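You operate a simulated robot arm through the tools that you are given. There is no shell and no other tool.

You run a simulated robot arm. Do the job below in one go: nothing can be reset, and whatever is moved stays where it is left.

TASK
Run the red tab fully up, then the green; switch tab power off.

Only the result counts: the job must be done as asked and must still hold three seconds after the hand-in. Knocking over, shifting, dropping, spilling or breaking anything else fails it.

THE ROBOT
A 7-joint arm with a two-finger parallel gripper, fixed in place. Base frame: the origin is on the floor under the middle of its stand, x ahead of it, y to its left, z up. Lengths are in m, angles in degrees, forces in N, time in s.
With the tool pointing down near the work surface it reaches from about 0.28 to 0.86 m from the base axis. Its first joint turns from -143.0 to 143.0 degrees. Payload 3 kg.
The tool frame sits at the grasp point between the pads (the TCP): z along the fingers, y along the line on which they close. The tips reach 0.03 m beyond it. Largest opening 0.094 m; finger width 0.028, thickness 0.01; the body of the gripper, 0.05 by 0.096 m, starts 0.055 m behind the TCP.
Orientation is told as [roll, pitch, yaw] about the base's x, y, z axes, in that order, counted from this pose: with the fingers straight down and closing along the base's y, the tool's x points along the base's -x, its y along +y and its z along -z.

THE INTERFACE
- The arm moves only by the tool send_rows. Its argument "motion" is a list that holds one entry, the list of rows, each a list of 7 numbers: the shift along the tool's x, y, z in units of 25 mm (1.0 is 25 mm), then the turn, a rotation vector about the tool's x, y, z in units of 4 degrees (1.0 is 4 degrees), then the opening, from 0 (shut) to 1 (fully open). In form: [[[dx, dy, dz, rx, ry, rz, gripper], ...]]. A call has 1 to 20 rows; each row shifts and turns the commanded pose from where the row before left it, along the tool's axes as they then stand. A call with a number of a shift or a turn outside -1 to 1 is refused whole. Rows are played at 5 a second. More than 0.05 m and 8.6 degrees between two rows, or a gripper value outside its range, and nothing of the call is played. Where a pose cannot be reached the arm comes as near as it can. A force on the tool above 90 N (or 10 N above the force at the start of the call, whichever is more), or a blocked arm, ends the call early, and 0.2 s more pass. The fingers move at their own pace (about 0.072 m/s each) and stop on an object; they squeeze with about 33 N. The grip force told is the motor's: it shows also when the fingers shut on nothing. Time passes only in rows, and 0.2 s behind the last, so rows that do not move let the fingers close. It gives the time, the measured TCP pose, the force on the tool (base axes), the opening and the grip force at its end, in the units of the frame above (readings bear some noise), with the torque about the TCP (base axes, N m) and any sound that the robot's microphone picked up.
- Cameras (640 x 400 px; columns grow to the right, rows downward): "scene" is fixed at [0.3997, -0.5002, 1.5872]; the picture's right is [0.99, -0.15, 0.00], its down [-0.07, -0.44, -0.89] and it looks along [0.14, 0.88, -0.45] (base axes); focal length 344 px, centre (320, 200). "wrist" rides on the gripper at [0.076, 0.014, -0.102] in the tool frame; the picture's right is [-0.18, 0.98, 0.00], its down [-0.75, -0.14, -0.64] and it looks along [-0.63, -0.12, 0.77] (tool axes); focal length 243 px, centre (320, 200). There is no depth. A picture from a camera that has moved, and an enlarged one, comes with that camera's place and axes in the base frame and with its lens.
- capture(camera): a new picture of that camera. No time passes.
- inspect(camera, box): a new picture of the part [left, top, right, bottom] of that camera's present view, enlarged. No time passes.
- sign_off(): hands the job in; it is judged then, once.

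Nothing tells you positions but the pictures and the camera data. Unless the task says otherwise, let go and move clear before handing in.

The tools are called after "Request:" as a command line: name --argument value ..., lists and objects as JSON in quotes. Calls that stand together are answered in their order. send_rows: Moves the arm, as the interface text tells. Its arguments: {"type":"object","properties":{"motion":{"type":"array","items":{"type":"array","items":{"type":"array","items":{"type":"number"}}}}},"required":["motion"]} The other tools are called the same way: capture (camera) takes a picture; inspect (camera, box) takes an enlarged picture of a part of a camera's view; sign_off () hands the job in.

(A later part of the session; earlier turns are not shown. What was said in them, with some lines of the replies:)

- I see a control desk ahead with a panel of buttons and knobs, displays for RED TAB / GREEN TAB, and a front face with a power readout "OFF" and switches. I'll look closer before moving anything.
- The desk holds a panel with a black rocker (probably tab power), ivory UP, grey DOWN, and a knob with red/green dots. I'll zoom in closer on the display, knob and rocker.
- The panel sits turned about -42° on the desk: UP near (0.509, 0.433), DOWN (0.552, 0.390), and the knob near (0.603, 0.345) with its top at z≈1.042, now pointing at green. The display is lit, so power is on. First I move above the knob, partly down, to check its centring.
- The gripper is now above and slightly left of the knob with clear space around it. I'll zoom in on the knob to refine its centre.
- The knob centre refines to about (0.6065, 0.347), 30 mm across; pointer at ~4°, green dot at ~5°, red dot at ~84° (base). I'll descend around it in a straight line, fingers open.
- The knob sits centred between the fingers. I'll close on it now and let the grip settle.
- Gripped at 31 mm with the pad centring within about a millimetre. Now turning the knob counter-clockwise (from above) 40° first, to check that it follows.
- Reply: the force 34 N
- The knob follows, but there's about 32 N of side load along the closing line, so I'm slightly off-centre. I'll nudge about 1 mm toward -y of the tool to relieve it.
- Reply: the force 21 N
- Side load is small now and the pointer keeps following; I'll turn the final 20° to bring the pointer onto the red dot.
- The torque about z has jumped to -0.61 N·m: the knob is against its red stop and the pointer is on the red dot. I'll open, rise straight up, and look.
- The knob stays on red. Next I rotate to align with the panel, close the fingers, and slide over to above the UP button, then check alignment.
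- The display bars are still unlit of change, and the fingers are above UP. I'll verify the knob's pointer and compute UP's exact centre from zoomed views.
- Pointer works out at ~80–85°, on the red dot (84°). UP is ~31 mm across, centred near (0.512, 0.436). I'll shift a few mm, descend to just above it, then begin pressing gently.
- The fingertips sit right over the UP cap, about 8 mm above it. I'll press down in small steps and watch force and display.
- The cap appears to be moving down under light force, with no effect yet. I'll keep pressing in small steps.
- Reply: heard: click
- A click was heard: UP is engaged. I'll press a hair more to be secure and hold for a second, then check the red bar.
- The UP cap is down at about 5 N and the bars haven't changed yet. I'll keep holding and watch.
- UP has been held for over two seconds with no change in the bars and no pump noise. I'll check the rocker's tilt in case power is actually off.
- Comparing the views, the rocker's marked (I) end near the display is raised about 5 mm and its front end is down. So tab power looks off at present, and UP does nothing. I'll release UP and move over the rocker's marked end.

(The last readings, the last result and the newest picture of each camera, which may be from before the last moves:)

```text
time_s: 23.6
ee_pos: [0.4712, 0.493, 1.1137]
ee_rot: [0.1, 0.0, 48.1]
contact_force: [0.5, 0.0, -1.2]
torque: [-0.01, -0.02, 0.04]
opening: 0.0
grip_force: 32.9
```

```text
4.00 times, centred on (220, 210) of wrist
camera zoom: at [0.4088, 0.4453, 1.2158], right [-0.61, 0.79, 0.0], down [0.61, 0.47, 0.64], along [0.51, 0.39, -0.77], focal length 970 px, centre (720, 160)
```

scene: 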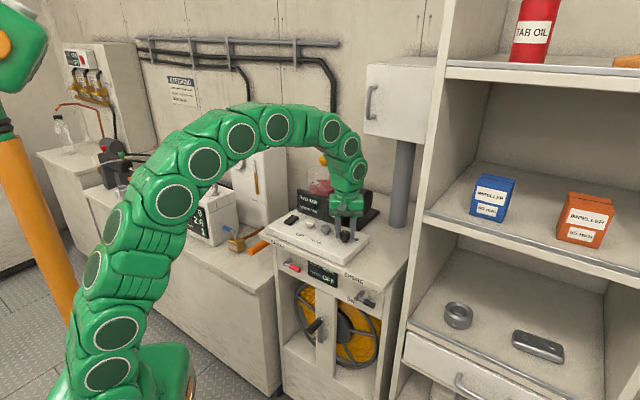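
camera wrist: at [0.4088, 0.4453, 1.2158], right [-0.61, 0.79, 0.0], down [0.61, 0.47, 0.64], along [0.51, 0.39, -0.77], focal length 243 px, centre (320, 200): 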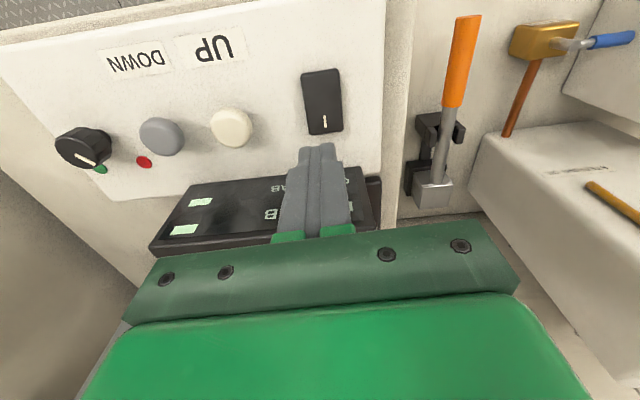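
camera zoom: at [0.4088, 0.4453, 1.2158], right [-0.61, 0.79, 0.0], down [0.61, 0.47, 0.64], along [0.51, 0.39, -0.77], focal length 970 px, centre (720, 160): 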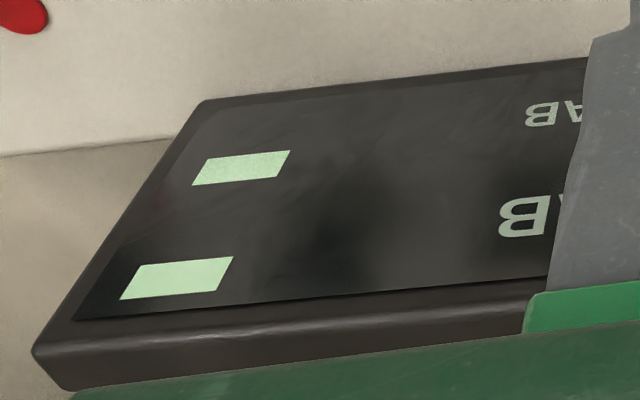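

The scene zoom confirms it: there's a gap and shadow under the marked end, so it's up. I'll centre over that end and press it down gently.

Request:
send_rows --motion '[[[-0.28, 0.16, 0.3, 0, 0, 0, 0], [0, 0, 0.5, 0, 0, 0, 0], [0, 0, 0.5, 0, 0, 0, 0], [0, 0, 0.4, 0, 0, 0, 0], [0, 0, 0.1, 0, 0, 0, 0], [0, 0, 0.1, 0, 0, 0, 0], [0, 0, 0, 0, 0, 0, 0]]]'

Request:
inspect --camera "scene" --box '[270, 180, 350, 240]'

Request:
inspect --camera "wrist" --box '[260, 80, 400, 180]'

```text
time_s: 25.2
ee_pos: [0.4718, 0.4996, 1.0661]
ee_rot: [0.0, 0.0, 47.9]
contact_force: [0.1, 0.2, -0.4]
torque: [0.01, 0.0, 0.03]
opening: 0.0
grip_force: 32.8
```

```text
6.67 times, centred on (310, 210) of scene
camera zoom: at [0.3997, -0.5002, 1.5872], right [0.99, -0.15, 0.0], down [-0.07, -0.44, -0.89], along [0.14, 0.88, -0.45], focal length 2293 px, centre (387, 133)
```

zoom: 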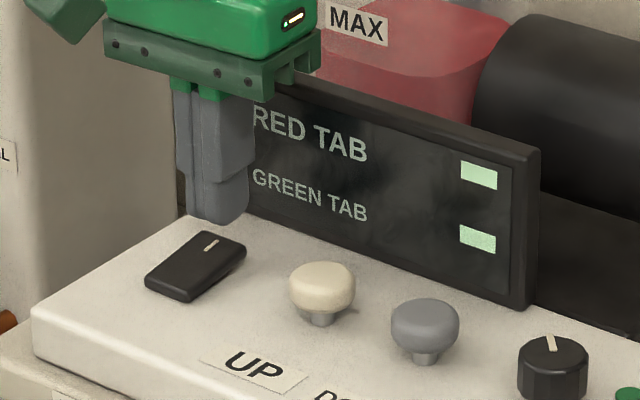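

```text
4.00 times, centred on (330, 130) of wrist
camera zoom: at [0.4112, 0.4533, 1.168], right [-0.61, 0.79, 0.0], down [0.61, 0.47, 0.64], along [0.51, 0.39, -0.77], focal length 970 px, centre (280, 480)
```

zoom: 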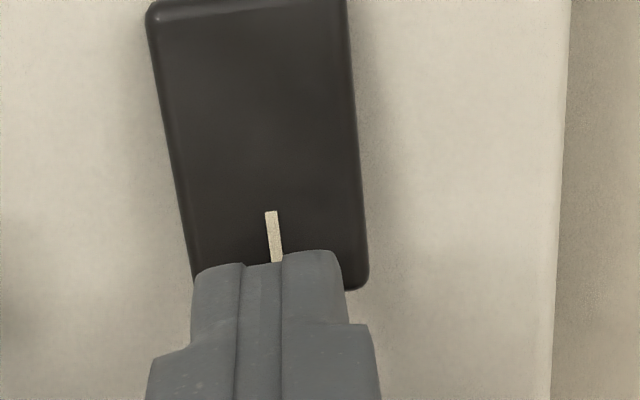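

The tip overlaps the marked end by about 11 mm. I'll move 3 mm forward for more overlap and press down in small steps.

Request:
send_rows --motion '[[[0.12, 0, 0.08, 0, 0, 0, 0], [0, 0, 0.1, 0, 0, 0, 0], [0, 0, 0.1, 0, 0, 0, 0], [0, 0, 0.08, 0, 0, 0, 0], [0, 0, 0, 0, 0, 0, 0]]]'

Request:
inspect --camera "scene" --box '[270, 180, 350, 240]'

```text
time_s: 26.4
ee_pos: [0.4686, 0.4987, 1.0581]
ee_rot: [0.1, -0.1, 47.9]
contact_force: [0.9, 0.4, 0.0]
torque: [-0.03, 0.0, 0.02]
opening: 0.0
grip_force: 33.3
```

```text
6.67 times, centred on (310, 210) of scene
camera zoom: at [0.3997, -0.5002, 1.5872], right [0.99, -0.15, 0.0], down [-0.07, -0.44, -0.89], along [0.14, 0.88, -0.45], focal length 2293 px, centre (387, 133)
```

zoom: 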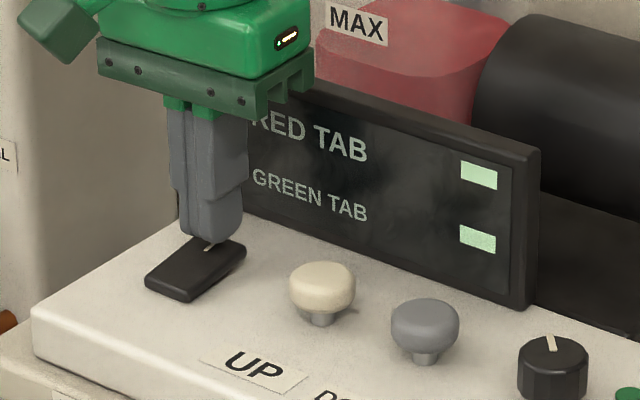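

Request:
send_rows --motion '[[[0, 0, 0.06, 0, 0, 0, 0], [0, 0, 0.06, 0, 0, 0, 0], [0, 0, 0.06, 0, 0, 0, 0], [0, 0, 0, 0, 0, 0, 0]]]'

Request:
inspect --camera "scene" --box '[270, 180, 350, 240]'

```text
time_s: 27.4
ee_pos: [0.4706, 0.4987, 1.0538]
ee_rot: [-0.1, 0.0, 48.0]
contact_force: [-1.7, 0.0, 1.6]
torque: [0.03, 0.04, 0.05]
opening: 0.0001
grip_force: 32.5
```

```text
6.67 times, centred on (310, 210) of scene
camera zoom: at [0.3997, -0.5002, 1.5872], right [0.99, -0.15, 0.0], down [-0.07, -0.44, -0.89], along [0.14, 0.88, -0.45], focal length 2293 px, centre (387, 133)
```

zoom: 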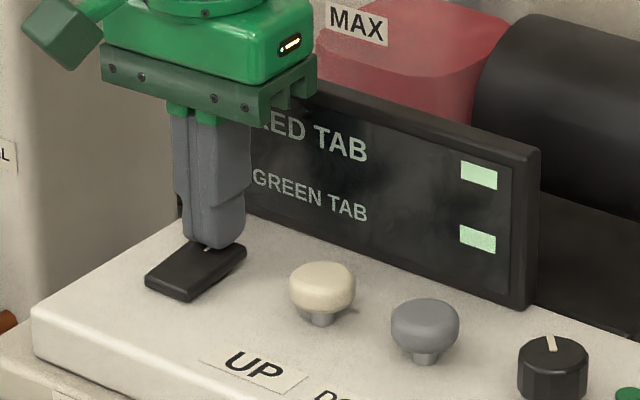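

Request:
send_rows --motion '[[[0, 0, 0.06, 0, 0, 0, 0], [0, 0, 0.06, 0, 0, 0, 0], [0, 0, 0, 0, 0, 0, 0]]]'

Request:
inspect --camera "scene" --box '[270, 180, 350, 240]'

```text
time_s: 28.2
ee_pos: [0.4698, 0.4991, 1.0511]
ee_rot: [-0.1, -0.2, 48.0]
contact_force: [4.4, 2.4, 23.7]
torque: [-0.13, 0.09, -0.1]
opening: 0.0
grip_force: 33.1
```

```text
6.67 times, centred on (310, 210) of scene
camera zoom: at [0.3997, -0.5002, 1.5872], right [0.99, -0.15, 0.0], down [-0.07, -0.44, -0.89], along [0.14, 0.88, -0.45], focal length 2293 px, centre (387, 133)
```

zoom: 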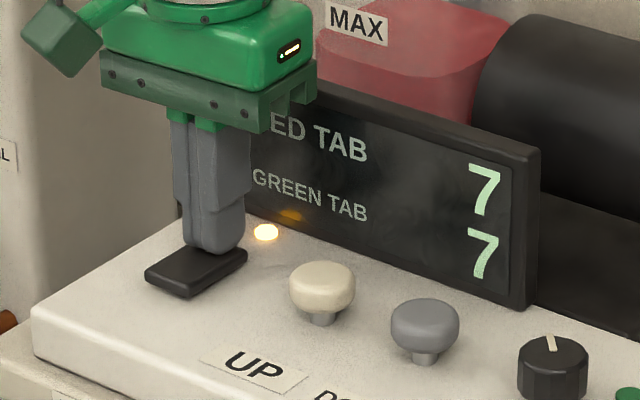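

Power is now on: an amber lamp lit and the display reads RED 7, GREEN 7. I'll lift off the rocker and move back above UP, then confirm everything stayed put.

Request:
send_rows --motion '[[[0, 0, -0.8, 0, 0, 0, 0], [0, 0, -1, 0, 0, 0, 0], [0.185, -0.74, 0, 0, 0, 0, 0], [0.185, -0.74, 0, 0, 0, 0, 0], [0.185, -0.74, 0, 0, 0, 0, 0], [0.185, -0.74, 0, 0, 0, 0, 0], [0, 0, 0, 0, 0, 0, 0]]]'

Request:
inspect --camera "scene" --box '[270, 170, 370, 245]'

Request:
capture --camera "wrist"

```text
time_s: 29.8
ee_pos: [0.5132, 0.4363, 1.0943]
ee_rot: [0.0, 0.1, 48.0]
contact_force: [-0.8, -0.4, 0.3]
torque: [-0.02, 0.02, 0.03]
opening: 0.0003
grip_force: 33.0
```

```text
5.33 times, centred on (320, 208) of scene
camera zoom: at [0.3997, -0.5002, 1.5872], right [0.99, -0.15, 0.0], down [-0.07, -0.44, -0.89], along [0.14, 0.88, -0.45], focal length 1835 px, centre (320, 160)
```

zoom: 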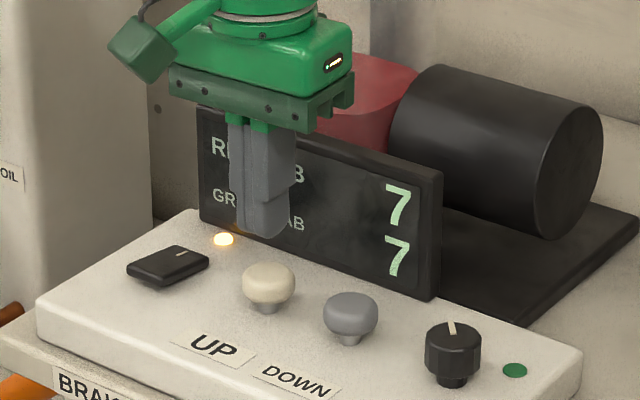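

```text
taken
camera wrist: at [0.4522, 0.3885, 1.1969], right [-0.61, 0.79, 0.0], down [0.61, 0.47, 0.64], along [0.51, 0.39, -0.77], focal length 243 px, centre (320, 200)
```

wrist: 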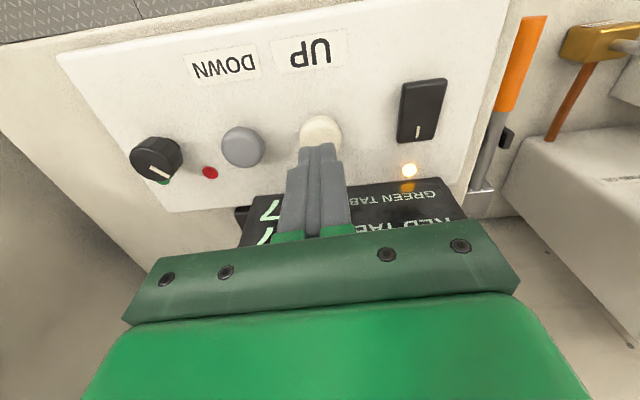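

Power holds on, both tabs at 7, knob on red. Now pressing UP to its engaged depth and holding for about a second.

Request:
send_rows --motion '[[[0, 0, 0.7, 0, 0, 0, 0], [0, 0, 0.45, 0, 0, 0, 0], [0, 0, 0.2, 0, 0, 0, 0], [0, 0, 0.1, 0, 0, 0, 0], [0, 0, 0.1, 0, 0, 0, 0], [0, 0, 0, 0, 0, 0, 0], [0, 0, 0, 0, 0, 0, 0], [0, 0, 0, 0, 0, 0, 0], [0, 0, 0, 0, 0, 0, 0]]]'

Request:
inspect --camera "scene" --box '[290, 180, 370, 240]'

```text
time_s: 31.8
ee_pos: [0.5131, 0.4349, 1.0569]
ee_rot: [0.0, -0.1, 48.0]
contact_force: [4.0, -3.1, 15.4]
torque: [-0.05, -0.21, -0.02]
opening: 0.0
grip_force: 33.6
heard: click
```

```text
6.67 times, centred on (330, 210) of scene
camera zoom: at [0.3997, -0.5002, 1.5872], right [0.99, -0.15, 0.0], down [-0.07, -0.44, -0.89], along [0.14, 0.88, -0.45], focal length 2293 px, centre (253, 133)
```

zoom: 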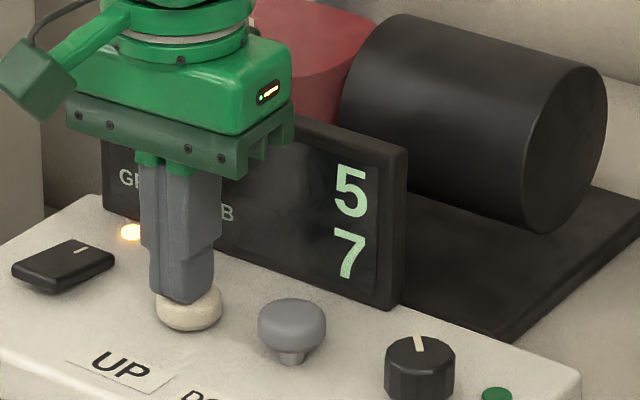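

UP works: red went from 7 to 5 and green stays 7, so counting down toward 0 is up. I'll keep holding.

Request:
send_rows --motion '[[[0, 0, 0, 0, 0, 0, 0], [0, 0, 0, 0, 0, 0, 0], [0, 0, 0, 0, 0, 0, 0], [0, 0, 0, 0, 0, 0, 0], [0, 0, 0, 0, 0, 0, 0], [0, 0, 0, 0, 0, 0, 0]]]'

Request:
inspect --camera "scene" --box '[290, 180, 370, 240]'

```text
time_s: 33.2
ee_pos: [0.5118, 0.4353, 1.056]
ee_rot: [0.0, 0.0, 48.0]
contact_force: [7.8, 0.2, 17.6]
torque: [0.03, -0.31, -0.04]
opening: 0.0
grip_force: 33.4
```

```text
6.67 times, centred on (330, 210) of scene
camera zoom: at [0.3997, -0.5002, 1.5872], right [0.99, -0.15, 0.0], down [-0.07, -0.44, -0.89], along [0.14, 0.88, -0.45], focal length 2293 px, centre (253, 133)
```

zoom: 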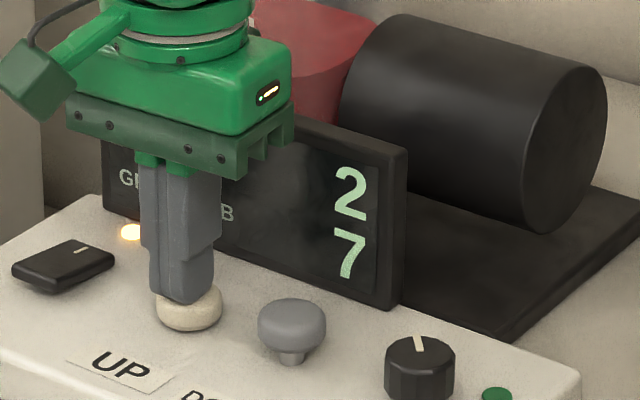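

Red is at 2 and still falling. Holding on until it stops changing.

Request:
send_rows --motion '[[[0, 0, 0, 0, 0, 0, 0], [0, 0, 0, 0, 0, 0, 0], [0, 0, 0, 0, 0, 0, 0], [0, 0, 0, 0, 0, 0, 0], [0, 0, 0, 0, 0, 0, 0]]]'

Request:
inspect --camera "scene" --box '[290, 180, 370, 240]'

```text
time_s: 34.4
ee_pos: [0.511, 0.4355, 1.0565]
ee_rot: [0.0, -0.1, 48.0]
contact_force: [6.2, 0.9, 17.8]
torque: [0.11, -0.27, 0.05]
opening: 0.0
grip_force: 33.2
```

```text
6.67 times, centred on (330, 210) of scene
camera zoom: at [0.3997, -0.5002, 1.5872], right [0.99, -0.15, 0.0], down [-0.07, -0.44, -0.89], along [0.14, 0.88, -0.45], focal length 2293 px, centre (253, 133)
```

zoom: 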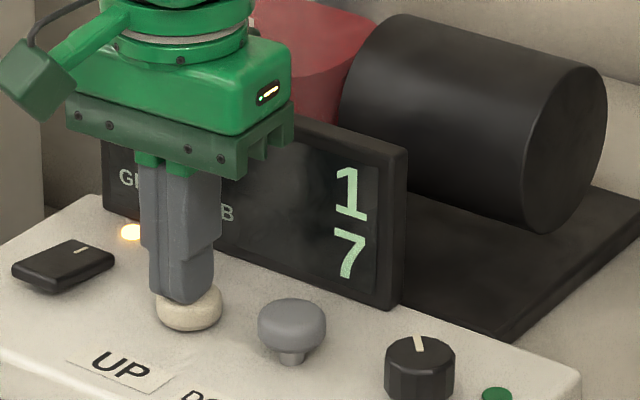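

Red is at 1. I'll keep holding to see whether it goes to 0.

Request:
send_rows --motion '[[[0, 0, 0, 0, 0, 0, 0], [0, 0, 0, 0, 0, 0, 0], [0, 0, 0, 0, 0, 0, 0], [0, 0, 0, 0, 0, 0, 0]]]'

Request:
inspect --camera "scene" --box '[290, 180, 370, 240]'

```text
time_s: 35.4
ee_pos: [0.5121, 0.4352, 1.0576]
ee_rot: [-0.1, 0.1, 48.0]
contact_force: [5.1, 0.9, 18.5]
torque: [0.09, -0.22, -0.03]
opening: 0.0
grip_force: 32.8
```

```text
6.67 times, centred on (330, 210) of scene
camera zoom: at [0.3997, -0.5002, 1.5872], right [0.99, -0.15, 0.0], down [-0.07, -0.44, -0.89], along [0.14, 0.88, -0.45], focal length 2293 px, centre (253, 133)
```

zoom: 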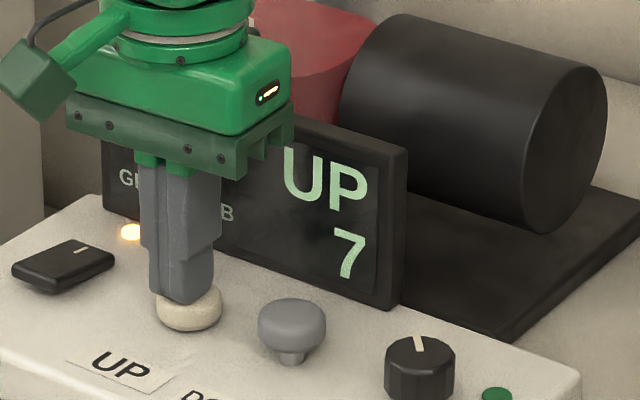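

The display now shows RED "UP" — fully up — with green still at 7. I'll release UP, rise, go back over the knob, turn to yaw 80° and open the fingers.

Request:
send_rows --motion '[[[0, 0, -1, 0, 0, 0, 0], [0, 0, -1, 0, 0, 0, 0], [0, 0, -1, 0, 0, 0, 0], [0, 0, -0.6, 0, 0, 0, 0], [0.018, -0.746, 0, 0, 0, 0, 0], [0.018, -0.746, 0, 0, 0, 0, 0], [0.018, -0.746, 0, 0, 0, 0, 0], [0.018, -0.746, 0, 0, 0, 0, 0], [0.018, -0.746, 0, 0, 0, 0, 0], [0.018, -0.746, 0, 0, 0, 0, 0], [0.018, -0.746, 0, 0, 0, 0, 0], [0, 0, 0, 0, 0, -1, 0], [0, 0, 0, 0, 0, -1, 0.2], [0, 0, 0, 0, 0, -1, 0.4], [0, 0, 0, 0, 0, -1, 0.6], [0, 0, 0, 0, 0, -1, 0.6], [0, 0, 0, 0, 0, -1, 0.6], [0, 0, 0, 0, 0, -1, 0.6], [0, 0, 0, 0, 0, -1, 0.6], [0, 0, 0, 0, 0, 0, 0.6]]]'

Request:
capture --camera "wrist"

Request:
inspect --camera "scene" --box '[280, 150, 400, 250]'

```text
time_s: 39.6
ee_pos: [0.6071, 0.347, 1.1458]
ee_rot: [0.0, -0.1, 80.0]
contact_force: [-0.2, -0.2, 0.4]
torque: [-0.01, 0.02, -0.03]
opening: 0.0567
grip_force: 0.2
```

```text
taken
camera wrist: at [0.58, 0.2732, 1.2482], right [-0.94, 0.35, 0.0], down [0.27, 0.72, 0.64], along [0.23, 0.6, -0.77], focal length 243 px, centre (320, 200)
```

wrist: 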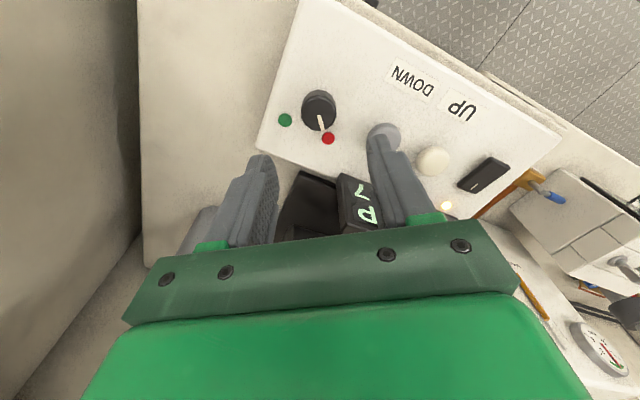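

```text
4.00 times, centred on (340, 200) of scene
camera zoom: at [0.3997, -0.5002, 1.5872], right [0.99, -0.15, 0.0], down [-0.07, -0.44, -0.89], along [0.14, 0.88, -0.45], focal length 1376 px, centre (240, 200)
```

zoom: 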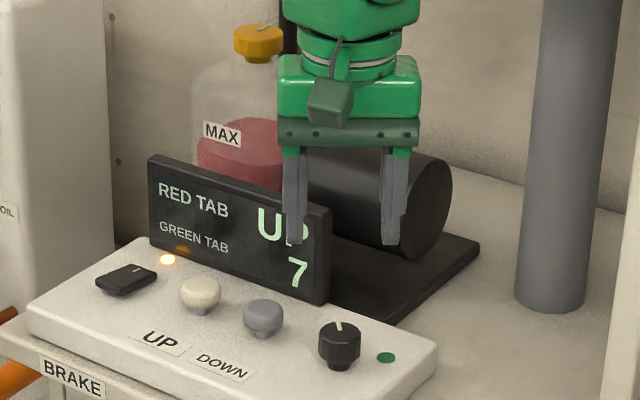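

Red shows UP, knob is still on red, and I'm over it. I'll descend straight, grip, and check side forces.

Request:
send_rows --motion '[[[0, -0.03, 0.7, 0, 0, 0, 0.6], [0, 0, 0.8, 0, 0, 0, 0.6], [0, 0, 0.8, 0, 0, 0, 0.6], [0, 0, 0.8, 0, 0, 0, 0.6], [0, 0, 0.58, 0, 0, 0, 0.6], [0, 0, 0, 0, 0, 0, 0.6], [0, 0, 0, 0, 0, 0, 0.4], [0, 0, 0, 0, 0, 0, 0.2], [0, 0, 0, 0, 0, 0, 0], [0, 0, 0, 0, 0, 0, 0], [0, 0, 0, 0, 0, 0, 0]]]'

Request:
inspect --camera "wrist" --box '[260, 110, 380, 210]'

```text
time_s: 42.0
ee_pos: [0.6091, 0.3436, 1.0545]
ee_rot: [0.0, 0.1, 80.0]
contact_force: [-4.7, -0.8, -0.4]
torque: [-0.13, 0.11, -0.03]
opening: 0.0312
grip_force: 45.3
```

```text
4.00 times, centred on (320, 160) of wrist
camera zoom: at [0.581, 0.2717, 1.1561], right [-0.94, 0.35, 0.0], down [0.27, 0.72, 0.64], along [0.23, 0.6, -0.77], focal length 970 px, centre (320, 360)
```

zoom: 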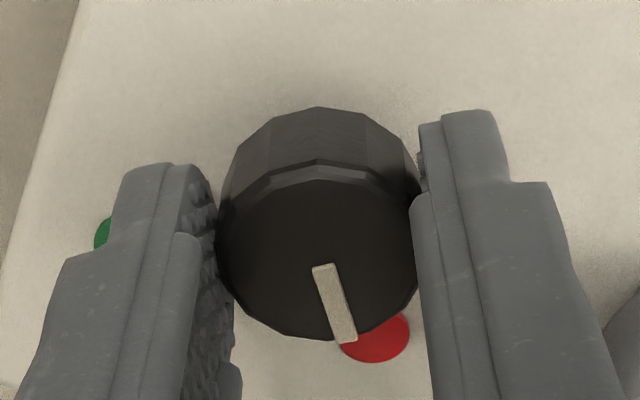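

Good, balanced grip. Turning the knob clockwise 40° first.

Request:
send_rows --motion '[[[0, 0, 0, 0, 0, 0.5, 0], [0, 0, 0, 0, 0, 1, 0], [0, 0, 0, 0, 0, 1, 0], [0, 0, 0, 0, 0, 1, 0], [0, 0, 0, 0, 0, 1, 0], [0, 0, 0, 0, 0, 1, 0], [0, 0, 0, 0, 0, 1, 0], [0, 0, 0, 0, 0, 1, 0], [0, 0, 0, 0, 0, 1, 0], [0, 0, 0, 0, 0, 1, 0], [0, 0, 0, 0, 0, 0.5, 0]]]'

Request:
inspect --camera "wrist" --box '[260, 110, 380, 210]'

```text
time_s: 44.4
ee_pos: [0.6082, 0.3454, 1.0544]
ee_rot: [0.0, -0.1, 39.9]
contact_force: [-11.5, -16.2, -32.7]
torque: [-0.4, 0.25, -0.01]
opening: 0.0314
grip_force: 44.7
```

```text
4.00 times, centred on (320, 160) of wrist
camera zoom: at [0.5412, 0.3085, 1.1564], right [-0.49, 0.87, 0.0], down [0.67, 0.38, 0.64], along [0.56, 0.31, -0.77], focal length 970 px, centre (320, 360)
```

zoom: 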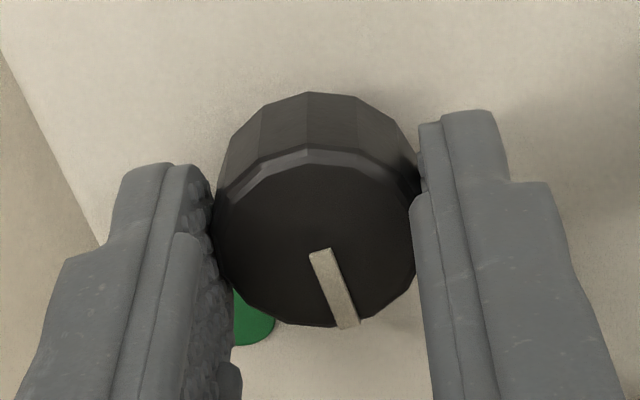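

The knob follows; there's a mild vertical and side preload, so I'll nudge under a millimetre and continue turning.

Request:
send_rows --motion '[[[0.03, -0.01, 0.02, 0, 0, 0, 0], [0, 0, 0, 0, 0, 1, 0], [0, 0, 0, 0, 0, 1, 0], [0, 0, 0, 0, 0, 1, 0], [0, 0, 0, 0, 0, 1, 0], [0, 0, 0, 0, 0, 1, 0], [0, 0, 0, 0, 0, 0, 0]]]'

Request:
inspect --camera "wrist" --box '[260, 110, 380, 210]'

```text
time_s: 46.0
ee_pos: [0.609, 0.3461, 1.0544]
ee_rot: [0.0, -0.2, 19.9]
contact_force: [16.4, 6.3, 8.7]
torque: [-0.06, -0.62, 0.01]
opening: 0.0308
grip_force: 45.0
```

```text
4.00 times, centred on (320, 160) of wrist
camera zoom: at [0.532, 0.3336, 1.1565], right [-0.16, 0.99, 0.0], down [0.76, 0.12, 0.64], along [0.64, 0.11, -0.77], focal length 970 px, centre (320, 360)
```

zoom: 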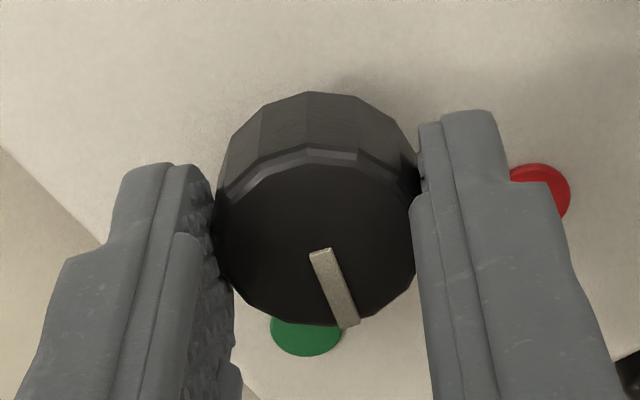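

Pointer is about 20° short of green; turning the last 20°.

Request:
send_rows --motion '[[[0, 0, 0, 0, 0, 1, 0], [0, 0, 0, 0, 0, 1, 0], [0, 0, 0, 0, 0, 1, 0], [0, 0, 0, 0, 0, 1, 0], [0, 0, 0, 0, 0, 1, 0], [0, 0, 0, 0, 0, 0, 0]]]'

Request:
inspect --camera "wrist" --box '[260, 110, 380, 210]'

```text
time_s: 47.4
ee_pos: [0.6076, 0.3462, 1.0544]
ee_rot: [0.1, -0.2, 0.1]
contact_force: [30.9, 35.6, 22.7]
torque: [1.33, -1.38, -0.01]
opening: 0.031
grip_force: 45.3
```

```text
4.00 times, centred on (320, 160) of wrist
camera zoom: at [0.5319, 0.3603, 1.1565], right [0.18, 0.98, 0.0], down [0.75, -0.14, 0.64], along [0.63, -0.12, -0.77], focal length 970 px, centre (320, 360)
```

zoom: 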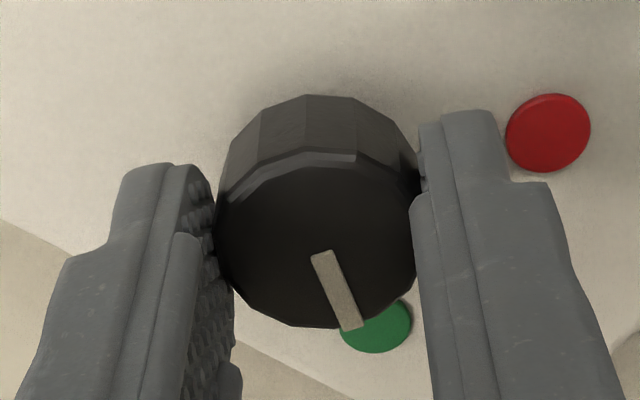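

Pointer at ~8°, just a few degrees short of its original green stop (~4.5°), and side load has built up. I'll relieve the load with a ~1 mm nudge and turn 5° more.

Request:
send_rows --motion '[[[-0.03, 0.04, 0, 0, 0, 0, 0], [0, 0, 0, 0, 0, 0.7, 0], [0, 0, 0, 0, 0, 0.6, 0], [0, 0, 0, 0, 0, 0, 0]]]'

Request:
inspect --camera "wrist" --box '[260, 110, 380, 210]'

```text
time_s: 48.4
ee_pos: [0.6078, 0.3476, 1.0532]
ee_rot: [0.0, -0.1, -5.1]
contact_force: [10.9, 10.3, 46.4]
torque: [0.41, -0.37, 0.1]
opening: 0.0315
grip_force: 45.1
```

```text
4.00 times, centred on (320, 160) of wrist
camera zoom: at [0.5334, 0.3675, 1.156], right [0.27, 0.96, 0.0], down [0.74, -0.21, 0.64], along [0.62, -0.18, -0.77], focal length 970 px, centre (320, 360)
```

zoom: 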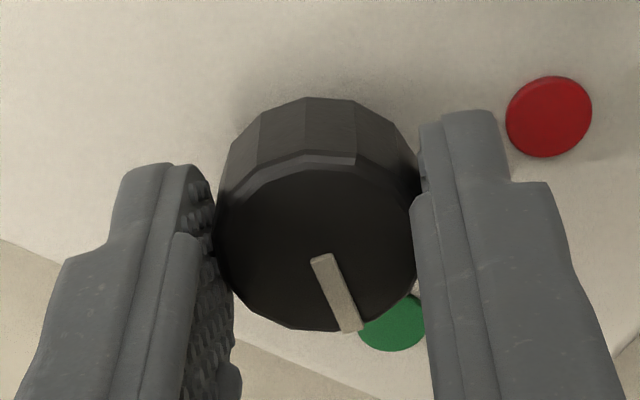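

Request:
send_rows --motion '[[[0, 0, -0.04, 0, 0, 0, 0], [0, 0, 0, 0, 0, 0.5, 0], [0, 0, 0, 0, 0, 0.4, 0], [0, 0, 0, 0, 0, 0, 0]]]'

Request:
inspect --camera "wrist" --box '[260, 110, 380, 210]'

```text
time_s: 49.4
ee_pos: [0.6078, 0.3465, 1.0532]
ee_rot: [-0.1, 0.2, -8.9]
contact_force: [10.9, 18.2, 0.4]
torque: [0.64, -0.58, 0.58]
opening: 0.0312
grip_force: 45.0
```

```text
4.00 times, centred on (320, 160) of wrist
camera zoom: at [0.5345, 0.3723, 1.1561], right [0.33, 0.94, 0.0], down [0.72, -0.25, 0.64], along [0.6, -0.21, -0.77], focal length 970 px, centre (320, 360)
```

zoom: 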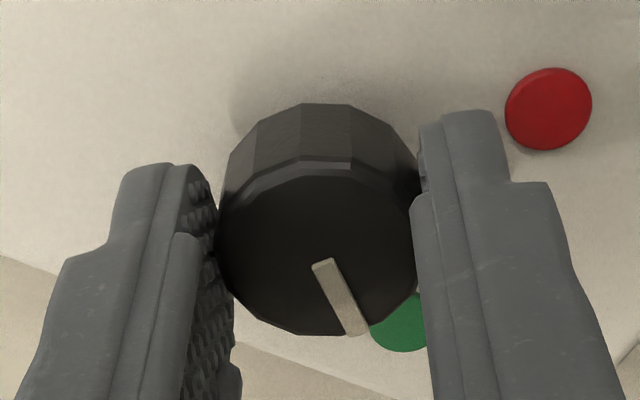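

Torque now reads +0.58 N·m: the knob is against its green stop. I'll open, rise straight up, and verify.

Request:
send_rows --motion '[[[0, 0, 0, 0, 0, 0, 0.4], [0, 0, 0, 0, 0, 0, 0.6], [0, 0, -0.6, 0, 0, 0, 0.6], [0, 0, -1, 0, 0, 0, 0.6], [0, 0, -1, 0, 0, 0, 0.6], [0, 0, -1, 0, 0, 0, 0.6], [0, 0, 0, 0, 0, 0, 0.6]]]'

Request:
capture --camera "wrist"

Request:
inspect --camera "scene" --box '[280, 150, 400, 250]'

```text
time_s: 51.0
ee_pos: [0.6057, 0.3458, 1.1445]
ee_rot: [0.1, 0.0, -8.7]
contact_force: [-0.5, -0.3, 0.5]
torque: [-0.01, 0.0, -0.03]
opening: 0.0562
grip_force: 0.0
```

```text
taken
camera wrist: at [0.5337, 0.3716, 1.2465], right [0.33, 0.94, 0.0], down [0.72, -0.25, 0.64], along [0.61, -0.21, -0.77], focal length 243 px, centre (320, 200)
```

wrist: 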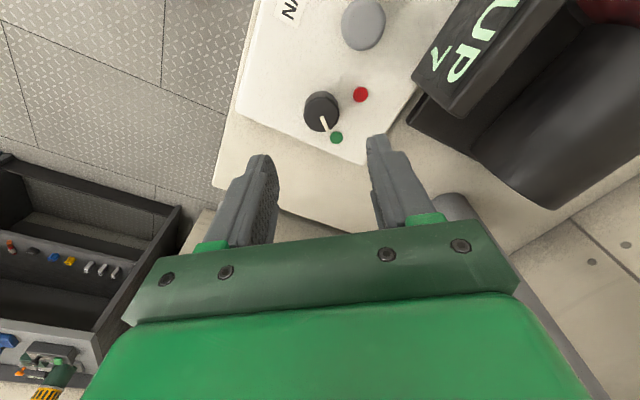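

```text
4.00 times, centred on (340, 200) of scene
camera zoom: at [0.3997, -0.5002, 1.5872], right [0.99, -0.15, 0.0], down [-0.07, -0.44, -0.89], along [0.14, 0.88, -0.45], focal length 1376 px, centre (240, 200)
```

zoom: 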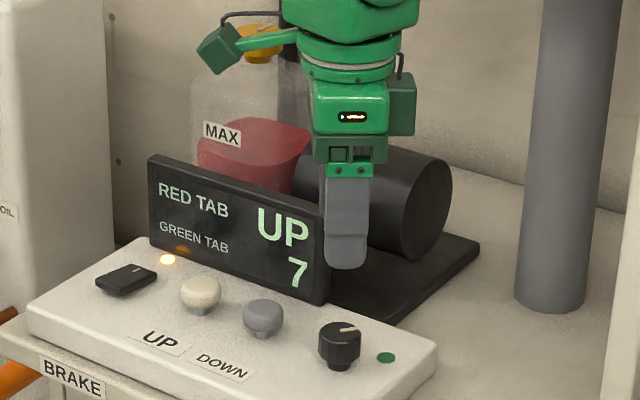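

Knob is on green, red reads UP, green 7. Next I rotate back to the panel alignment with fingers closed, then slide over to UP.

Request:
send_rows --motion '[[[0, 0, 0, 0, 0, -1, 0.3], [0, 0, 0, 0, 0, -1, 0], [0, 0, 0, 0, 0, -1, 0], [0, 0, 0, 0, 0, -1, 0], [0, 0, 0, 0, 0, -1, 0], [0, 0, 0, 0, 0, -1, 0], [0, 0, 0, 0, 0, -1, 0], [0, 0, 0, 0, 0, -1, 0], [0, 0, 0, 0, 0, -1, 0], [0, 0, 0, 0, 0, -1, 0], [0, 0, 0, 0, 0, -1, 0], [0, 0, 0, 0, 0, -1, 0], [0, 0, 0, 0, 0, -1, 0], [0, 0, 0, 0, 0, -1, 0], [0, 0, 0, 0, 0, -0.2, 0], [0, 0, 0, 0, 0, 0, 0]]]'

Request:
send_rows --motion '[[[-0.015, 0.744, 0, 0, 0, 0, 0], [-0.015, 0.744, 0, 0, 0, 0, 0], [-0.015, 0.744, 0, 0, 0, 0, 0], [-0.015, 0.744, 0, 0, 0, 0, 0], [-0.015, 0.744, 0, 0, 0, 0, 0], [-0.015, 0.744, 0, 0, 0, 0, 0], [-0.015, 0.744, 0, 0, 0, 0, 0], [0, 0, 0, 0, 0, 0, 0]]]'

Request:
capture --camera "wrist"

Request:
inspect --camera "scene" --box '[280, 150, 400, 250]'

```text
time_s: 54.4
ee_pos: [0.6072, 0.3471, 1.1445]
ee_rot: [0.0, -0.1, 48.0]
contact_force: [0.5, -0.2, -0.7]
torque: [-0.01, 0.04, 0.0]
opening: 0.0
grip_force: 33.0
```

```text
time_s: 56.2
ee_pos: [0.5149, 0.4349, 1.1441]
ee_rot: [0.0, 0.1, 48.0]
contact_force: [-0.3, 0.0, 0.1]
torque: [-0.01, -0.01, 0.02]
opening: 0.0001
grip_force: 32.7
```

```text
taken
camera wrist: at [0.4536, 0.3877, 1.2463], right [-0.61, 0.79, 0.0], down [0.61, 0.47, 0.64], along [0.51, 0.39, -0.77], focal length 243 px, centre (320, 200)
```

wrist: 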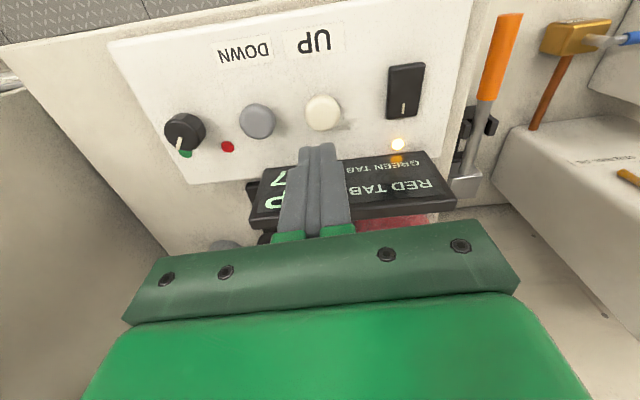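

```text
4.00 times, centred on (340, 200) of scene
camera zoom: at [0.3997, -0.5002, 1.5872], right [0.99, -0.15, 0.0], down [-0.07, -0.44, -0.89], along [0.14, 0.88, -0.45], focal length 1376 px, centre (240, 200)
```

zoom: 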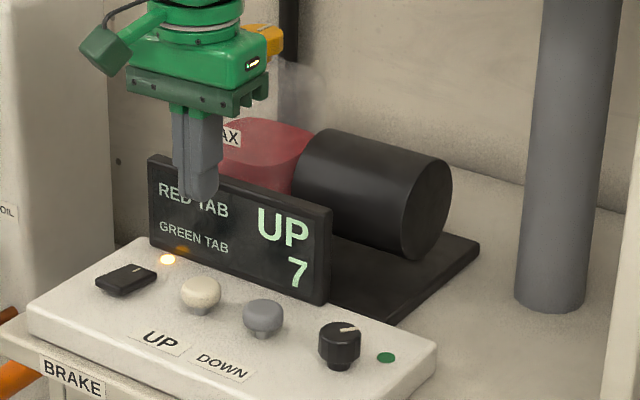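

All good; the fingers are over UP within 2 mm. I'll descend, press UP to the same engaged depth, and hold while watching green.

Request:
send_rows --motion '[[[0.06, 0.06, 0.9, 0, 0, 0, 0], [0, 0, 1, 0, 0, 0, 0], [0, 0, 0.9, 0, 0, 0, 0], [0, 0, 0.3, 0, 0, 0, 0], [0, 0, 0.15, 0, 0, 0, 0], [0, 0, 0.12, 0, 0, 0, 0], [0, 0, 0.1, 0, 0, 0, 0], [0, 0, 0, 0, 0, 0, 0], [0, 0, 0, 0, 0, 0, 0], [0, 0, 0, 0, 0, 0, 0], [0, 0, 0, 0, 0, 0, 0]]]'

Request:
inspect --camera "scene" --box '[290, 180, 370, 240]'

```text
time_s: 58.6
ee_pos: [0.5117, 0.4359, 1.059]
ee_rot: [0.0, 0.0, 48.1]
contact_force: [-0.2, 1.4, 2.7]
torque: [0.05, -0.01, 0.02]
opening: 0.0
grip_force: 32.9
heard: click
```

```text
6.67 times, centred on (330, 210) of scene
camera zoom: at [0.3997, -0.5002, 1.5872], right [0.99, -0.15, 0.0], down [-0.07, -0.44, -0.89], along [0.14, 0.88, -0.45], focal length 2293 px, centre (253, 133)
```

zoom: 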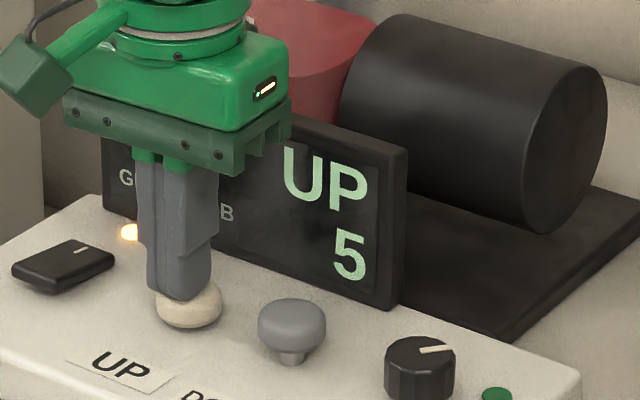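

Green is running up: now 5, with red staying at UP. I'll keep holding, pressing a touch deeper for margin.

Request:
send_rows --motion '[[[0, 0, 0.03, 0, 0, 0, 0], [0, 0, 0, 0, 0, 0, 0], [0, 0, 0, 0, 0, 0, 0], [0, 0, 0, 0, 0, 0, 0], [0, 0, 0, 0, 0, 0, 0], [0, 0, 0, 0, 0, 0, 0], [0, 0, 0, 0, 0, 0, 0], [0, 0, 0, 0, 0, 0, 0], [0, 0, 0, 0, 0, 0, 0], [0, 0, 0, 0, 0, 0, 0], [0, 0, 0, 0, 0, 0, 0], [0, 0, 0, 0, 0, 0, 0]]]'

Request:
inspect --camera "scene" --box '[290, 180, 370, 240]'

```text
time_s: 61.2
ee_pos: [0.5116, 0.4355, 1.0574]
ee_rot: [0.1, -0.1, 48.0]
contact_force: [-0.4, -0.1, 8.5]
torque: [-0.01, -0.04, 0.01]
opening: 0.0
grip_force: 33.2
```

```text
6.67 times, centred on (330, 210) of scene
camera zoom: at [0.3997, -0.5002, 1.5872], right [0.99, -0.15, 0.0], down [-0.07, -0.44, -0.89], along [0.14, 0.88, -0.45], focal length 2293 px, centre (253, 133)
```

zoom: 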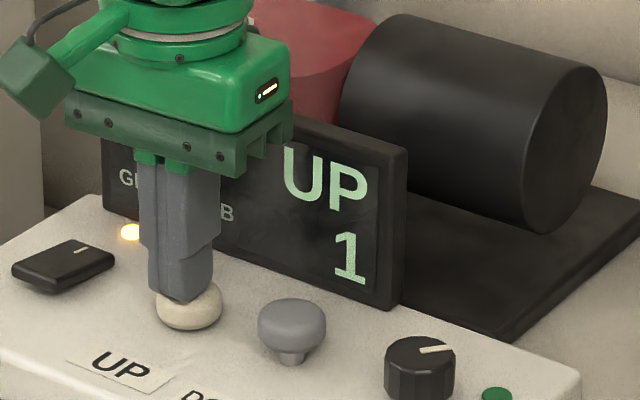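

Green reads 1; holding a little longer until it shows UP.

Request:
send_rows --motion '[[[0, 0, 0, 0, 0, 0, 0], [0, 0, 0, 0, 0, 0, 0], [0, 0, 0, 0, 0, 0, 0], [0, 0, 0, 0, 0, 0, 0]]]'

Request:
inspect --camera "scene" --box '[290, 180, 370, 240]'

```text
time_s: 62.2
ee_pos: [0.5118, 0.4347, 1.0572]
ee_rot: [0.0, 0.0, 48.0]
contact_force: [0.8, 0.6, 8.6]
torque: [0.05, -0.05, -0.02]
opening: 0.0
grip_force: 34.1
```

```text
6.67 times, centred on (330, 210) of scene
camera zoom: at [0.3997, -0.5002, 1.5872], right [0.99, -0.15, 0.0], down [-0.07, -0.44, -0.89], along [0.14, 0.88, -0.45], focal length 2293 px, centre (253, 133)
```

zoom: 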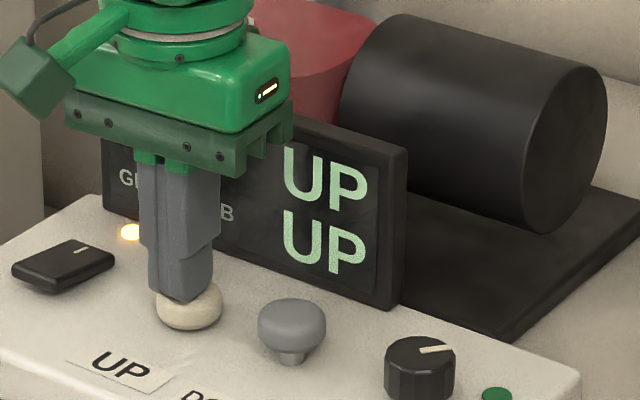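

Both tabs show UP. I'll release UP, rise, and move over the rocker's front (unmarked, now raised) end to switch power off.

Request:
send_rows --motion '[[[0, 0, -0.8, 0, 0, 0, 0], [0, 0, -1, 0, 0, 0, 0], [0.144, 0.738, 0, 0, 0, 0, 0], [0.144, 0.738, 0, 0, 0, 0, 0], [0.144, 0.738, 0, 0, 0, 0, 0], [0.144, 0.738, 0, 0, 0, 0, 0], [0, 0, 0, 0, 0, 0, 0]]]'

Request:
capture --camera "wrist"

Request:
inspect --camera "scene" --box '[270, 180, 350, 240]'

```text
time_s: 63.8
ee_pos: [0.4465, 0.4751, 1.1019]
ee_rot: [0.0, 0.0, 48.0]
contact_force: [0.1, -0.4, 0.3]
torque: [0.01, -0.02, -0.04]
opening: 0.0
grip_force: 32.9
```

```text
taken
camera wrist: at [0.3848, 0.429, 1.2042], right [-0.61, 0.79, 0.0], down [0.61, 0.47, 0.64], along [0.51, 0.39, -0.77], focal length 243 px, centre (320, 200)
```

wrist: 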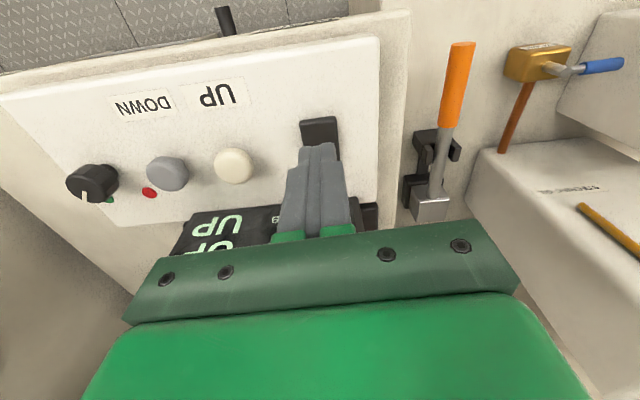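

```text
6.67 times, centred on (310, 210) of scene
camera zoom: at [0.3997, -0.5002, 1.5872], right [0.99, -0.15, 0.0], down [-0.07, -0.44, -0.89], along [0.14, 0.88, -0.45], focal length 2293 px, centre (387, 133)
```

zoom: 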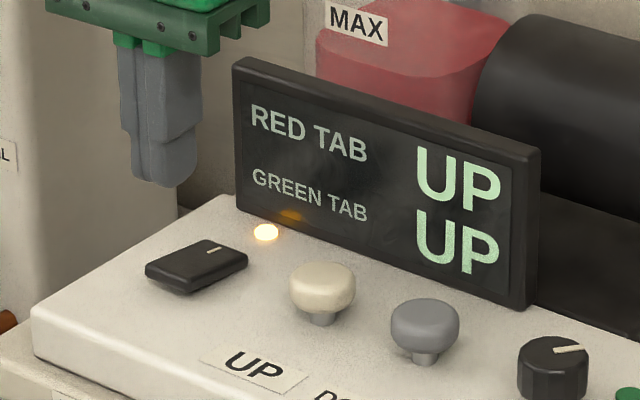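

Both read UP and the rocker's front end is raised, as expected. I'll descend over it and press gently.

Request:
send_rows --motion '[[[0, 0, 0.6, 0, 0, 0, 0], [0, 0, 0.6, 0, 0, 0, 0], [0, 0, 0.3, 0, 0, 0, 0], [0, 0, 0.1, 0, 0, 0, 0], [0, 0, 0.1, 0, 0, 0, 0], [0, 0, 0, 0, 0, 0, 0]]]'

Request:
inspect --camera "scene" --box '[270, 180, 350, 240]'

Request:
inspect --camera "wrist" --box '[260, 80, 400, 180]'

```text
time_s: 65.2
ee_pos: [0.4471, 0.4731, 1.059]
ee_rot: [0.0, 0.0, 48.0]
contact_force: [-0.5, 0.5, 0.1]
torque: [0.04, -0.01, 0.0]
opening: 0.0001
grip_force: 32.9
```

```text
6.67 times, centred on (310, 210) of scene
camera zoom: at [0.3997, -0.5002, 1.5872], right [0.99, -0.15, 0.0], down [-0.07, -0.44, -0.89], along [0.14, 0.88, -0.45], focal length 2293 px, centre (387, 133)
```

zoom: 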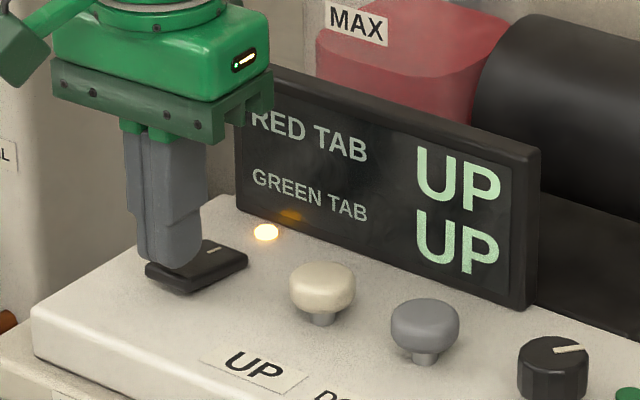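

```text
4.00 times, centred on (330, 130) of wrist
camera zoom: at [0.3853, 0.4264, 1.1614], right [-0.61, 0.79, 0.0], down [0.61, 0.47, 0.64], along [0.51, 0.39, -0.77], focal length 970 px, centre (280, 480)
```

zoom: 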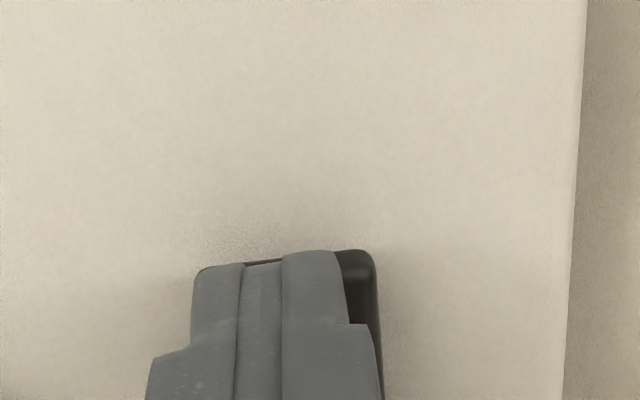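

Request:
send_rows --motion '[[[0, 0, 0.06, 0, 0, 0, 0], [0, 0, 0.06, 0, 0, 0, 0], [0, 0, 0.06, 0, 0, 0, 0], [0, 0, 0.04, 0, 0, 0, 0], [0, 0, 0, 0, 0, 0, 0]]]'

Request:
inspect --camera "scene" --box '[270, 180, 350, 240]'

```text
time_s: 66.4
ee_pos: [0.4472, 0.4741, 1.055]
ee_rot: [0.0, 0.0, 48.0]
contact_force: [-1.0, 0.6, 0.2]
torque: [-0.01, -0.02, -0.04]
opening: 0.0
grip_force: 32.7
```

```text
6.67 times, centred on (310, 210) of scene
camera zoom: at [0.3997, -0.5002, 1.5872], right [0.99, -0.15, 0.0], down [-0.07, -0.44, -0.89], along [0.14, 0.88, -0.45], focal length 2293 px, centre (387, 133)
```

zoom: 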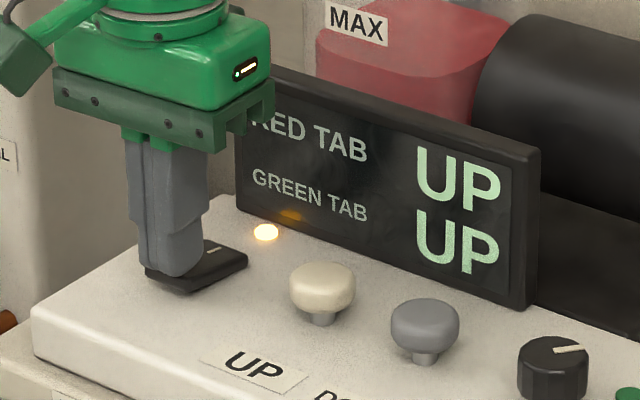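

Request:
send_rows --motion '[[[0, 0, 0.06, 0, 0, 0, 0], [0, 0, 0.06, 0, 0, 0, 0], [0, 0, 0, 0, 0, 0, 0]]]'

Request:
inspect --camera "scene" --box '[270, 180, 350, 240]'

```text
time_s: 67.2
ee_pos: [0.4459, 0.4752, 1.0505]
ee_rot: [0.0, 0.0, 48.0]
contact_force: [0.4, -0.5, 0.3]
torque: [0.01, -0.06, -0.03]
opening: 0.0001
grip_force: 32.9
```

```text
6.67 times, centred on (310, 210) of scene
camera zoom: at [0.3997, -0.5002, 1.5872], right [0.99, -0.15, 0.0], down [-0.07, -0.44, -0.89], along [0.14, 0.88, -0.45], focal length 2293 px, centre (387, 133)
```

zoom: 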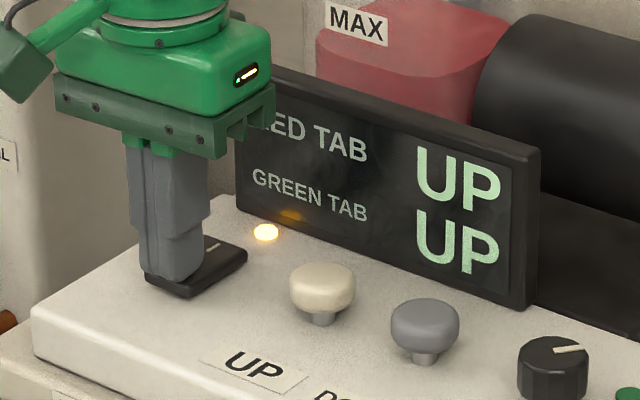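

The rocker is tilting back under the tip, but power hasn't switched yet; a couple more millimetres.

Request:
send_rows --motion '[[[0, 0, 0.04, 0, 0, 0, 0], [0, 0, 0.04, 0, 0, 0, 0], [0, 0, 0, 0, 0, 0, 0]]]'

Request:
inspect --camera "scene" --box '[270, 180, 350, 240]'

```text
time_s: 68.0
ee_pos: [0.4478, 0.4742, 1.05]
ee_rot: [-0.1, -0.1, 48.1]
contact_force: [-18.1, -12.5, 33.9]
torque: [-0.01, 0.16, 0.03]
opening: 0.0
grip_force: 32.8
```

```text
6.67 times, centred on (310, 210) of scene
camera zoom: at [0.3997, -0.5002, 1.5872], right [0.99, -0.15, 0.0], down [-0.07, -0.44, -0.89], along [0.14, 0.88, -0.45], focal length 2293 px, centre (387, 133)
```

zoom: 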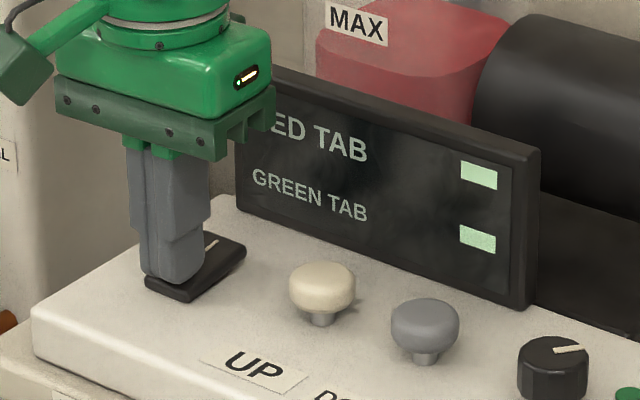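

Power switched off: the lamp is out and the display shows the dashes again. I'll lift straight up well clear and confirm the rocker stays.

Request:
send_rows --motion '[[[0, 0, -0.6, 0, 0, 0, 0], [0, 0, -1, 0, 0, 0, 0], [0, 0, -1, 0, 0, 0, 0], [0, 0, -1, 0, 0, 0, 0], [0, 0, -1, 0, 0, 0, 0], [0, 0, -1, 0, 0, 0, 0], [0, 0, 0, 0, 0, 0, 0], [0, 0, 0, 0, 0, 0, 0]]]'

Request:
inspect --camera "scene" --box '[270, 160, 390, 250]'

Request:
capture --camera "scene"

Request:
capture --camera "wrist"

```text
time_s: 69.8
ee_pos: [0.4476, 0.4721, 1.1933]
ee_rot: [0.0, -0.1, 47.9]
contact_force: [0.2, -0.4, 0.0]
torque: [-0.04, 0.03, -0.03]
opening: 0.0
grip_force: 33.5
```

```text
4.44 times, centred on (330, 205) of scene
camera zoom: at [0.3997, -0.5002, 1.5872], right [0.99, -0.15, 0.0], down [-0.07, -0.44, -0.89], along [0.14, 0.88, -0.45], focal length 1529 px, centre (276, 178)
```

zoom: 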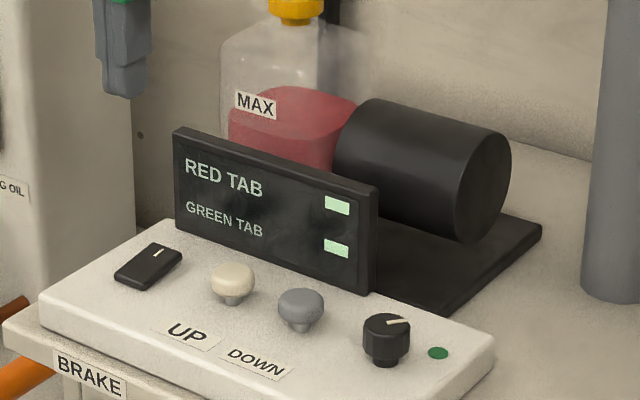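

```text
taken
```

scene: 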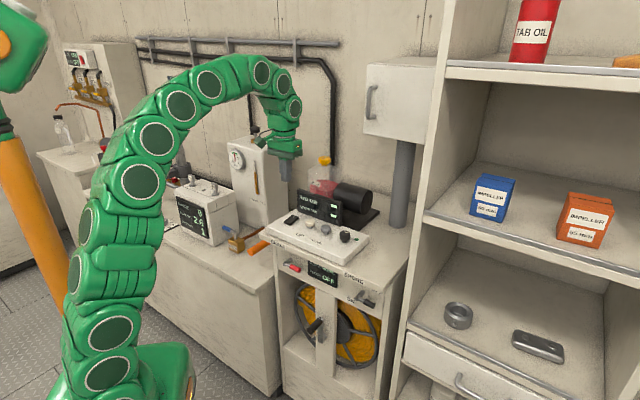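

```text
taken
camera wrist: at [0.3871, 0.4254, 1.2949], right [-0.61, 0.79, 0.0], down [0.61, 0.47, 0.64], along [0.51, 0.39, -0.77], focal length 243 px, centre (320, 200)
```

wrist: 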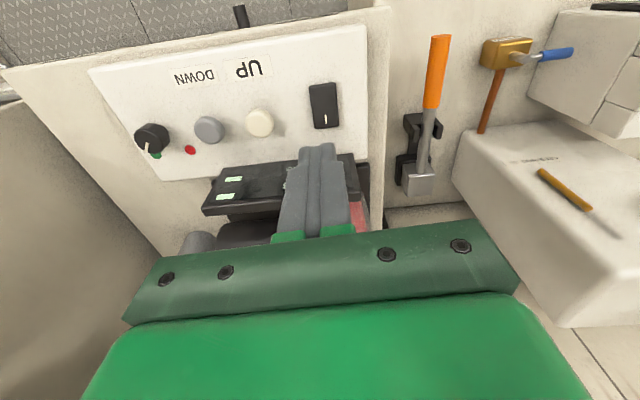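

The rocker has stayed off, with its lamp out and dashes on the display. Both tabs read UP before I cut the power, the arm is clear of the panel, and nothing else was moved. I'm handing in.

Request:
sign_off

```text
The job is handed in.
```

The red tab was run fully up first, then the green, and tab power is now off. Both display lines read UP before I cut the power. Afterwards the lamp was out and the display showed blocks instead of readings.

- **Power was off at the start:** my first press of UP, with red selected, did nothing. I switched tab power on at the rocker, and both tabs then read 7.
- **Selector position:** it is back on green, where it was when I started.
- **Clear of the panel:** the arm is lifted away, and I saw nothing else moved or knocked.
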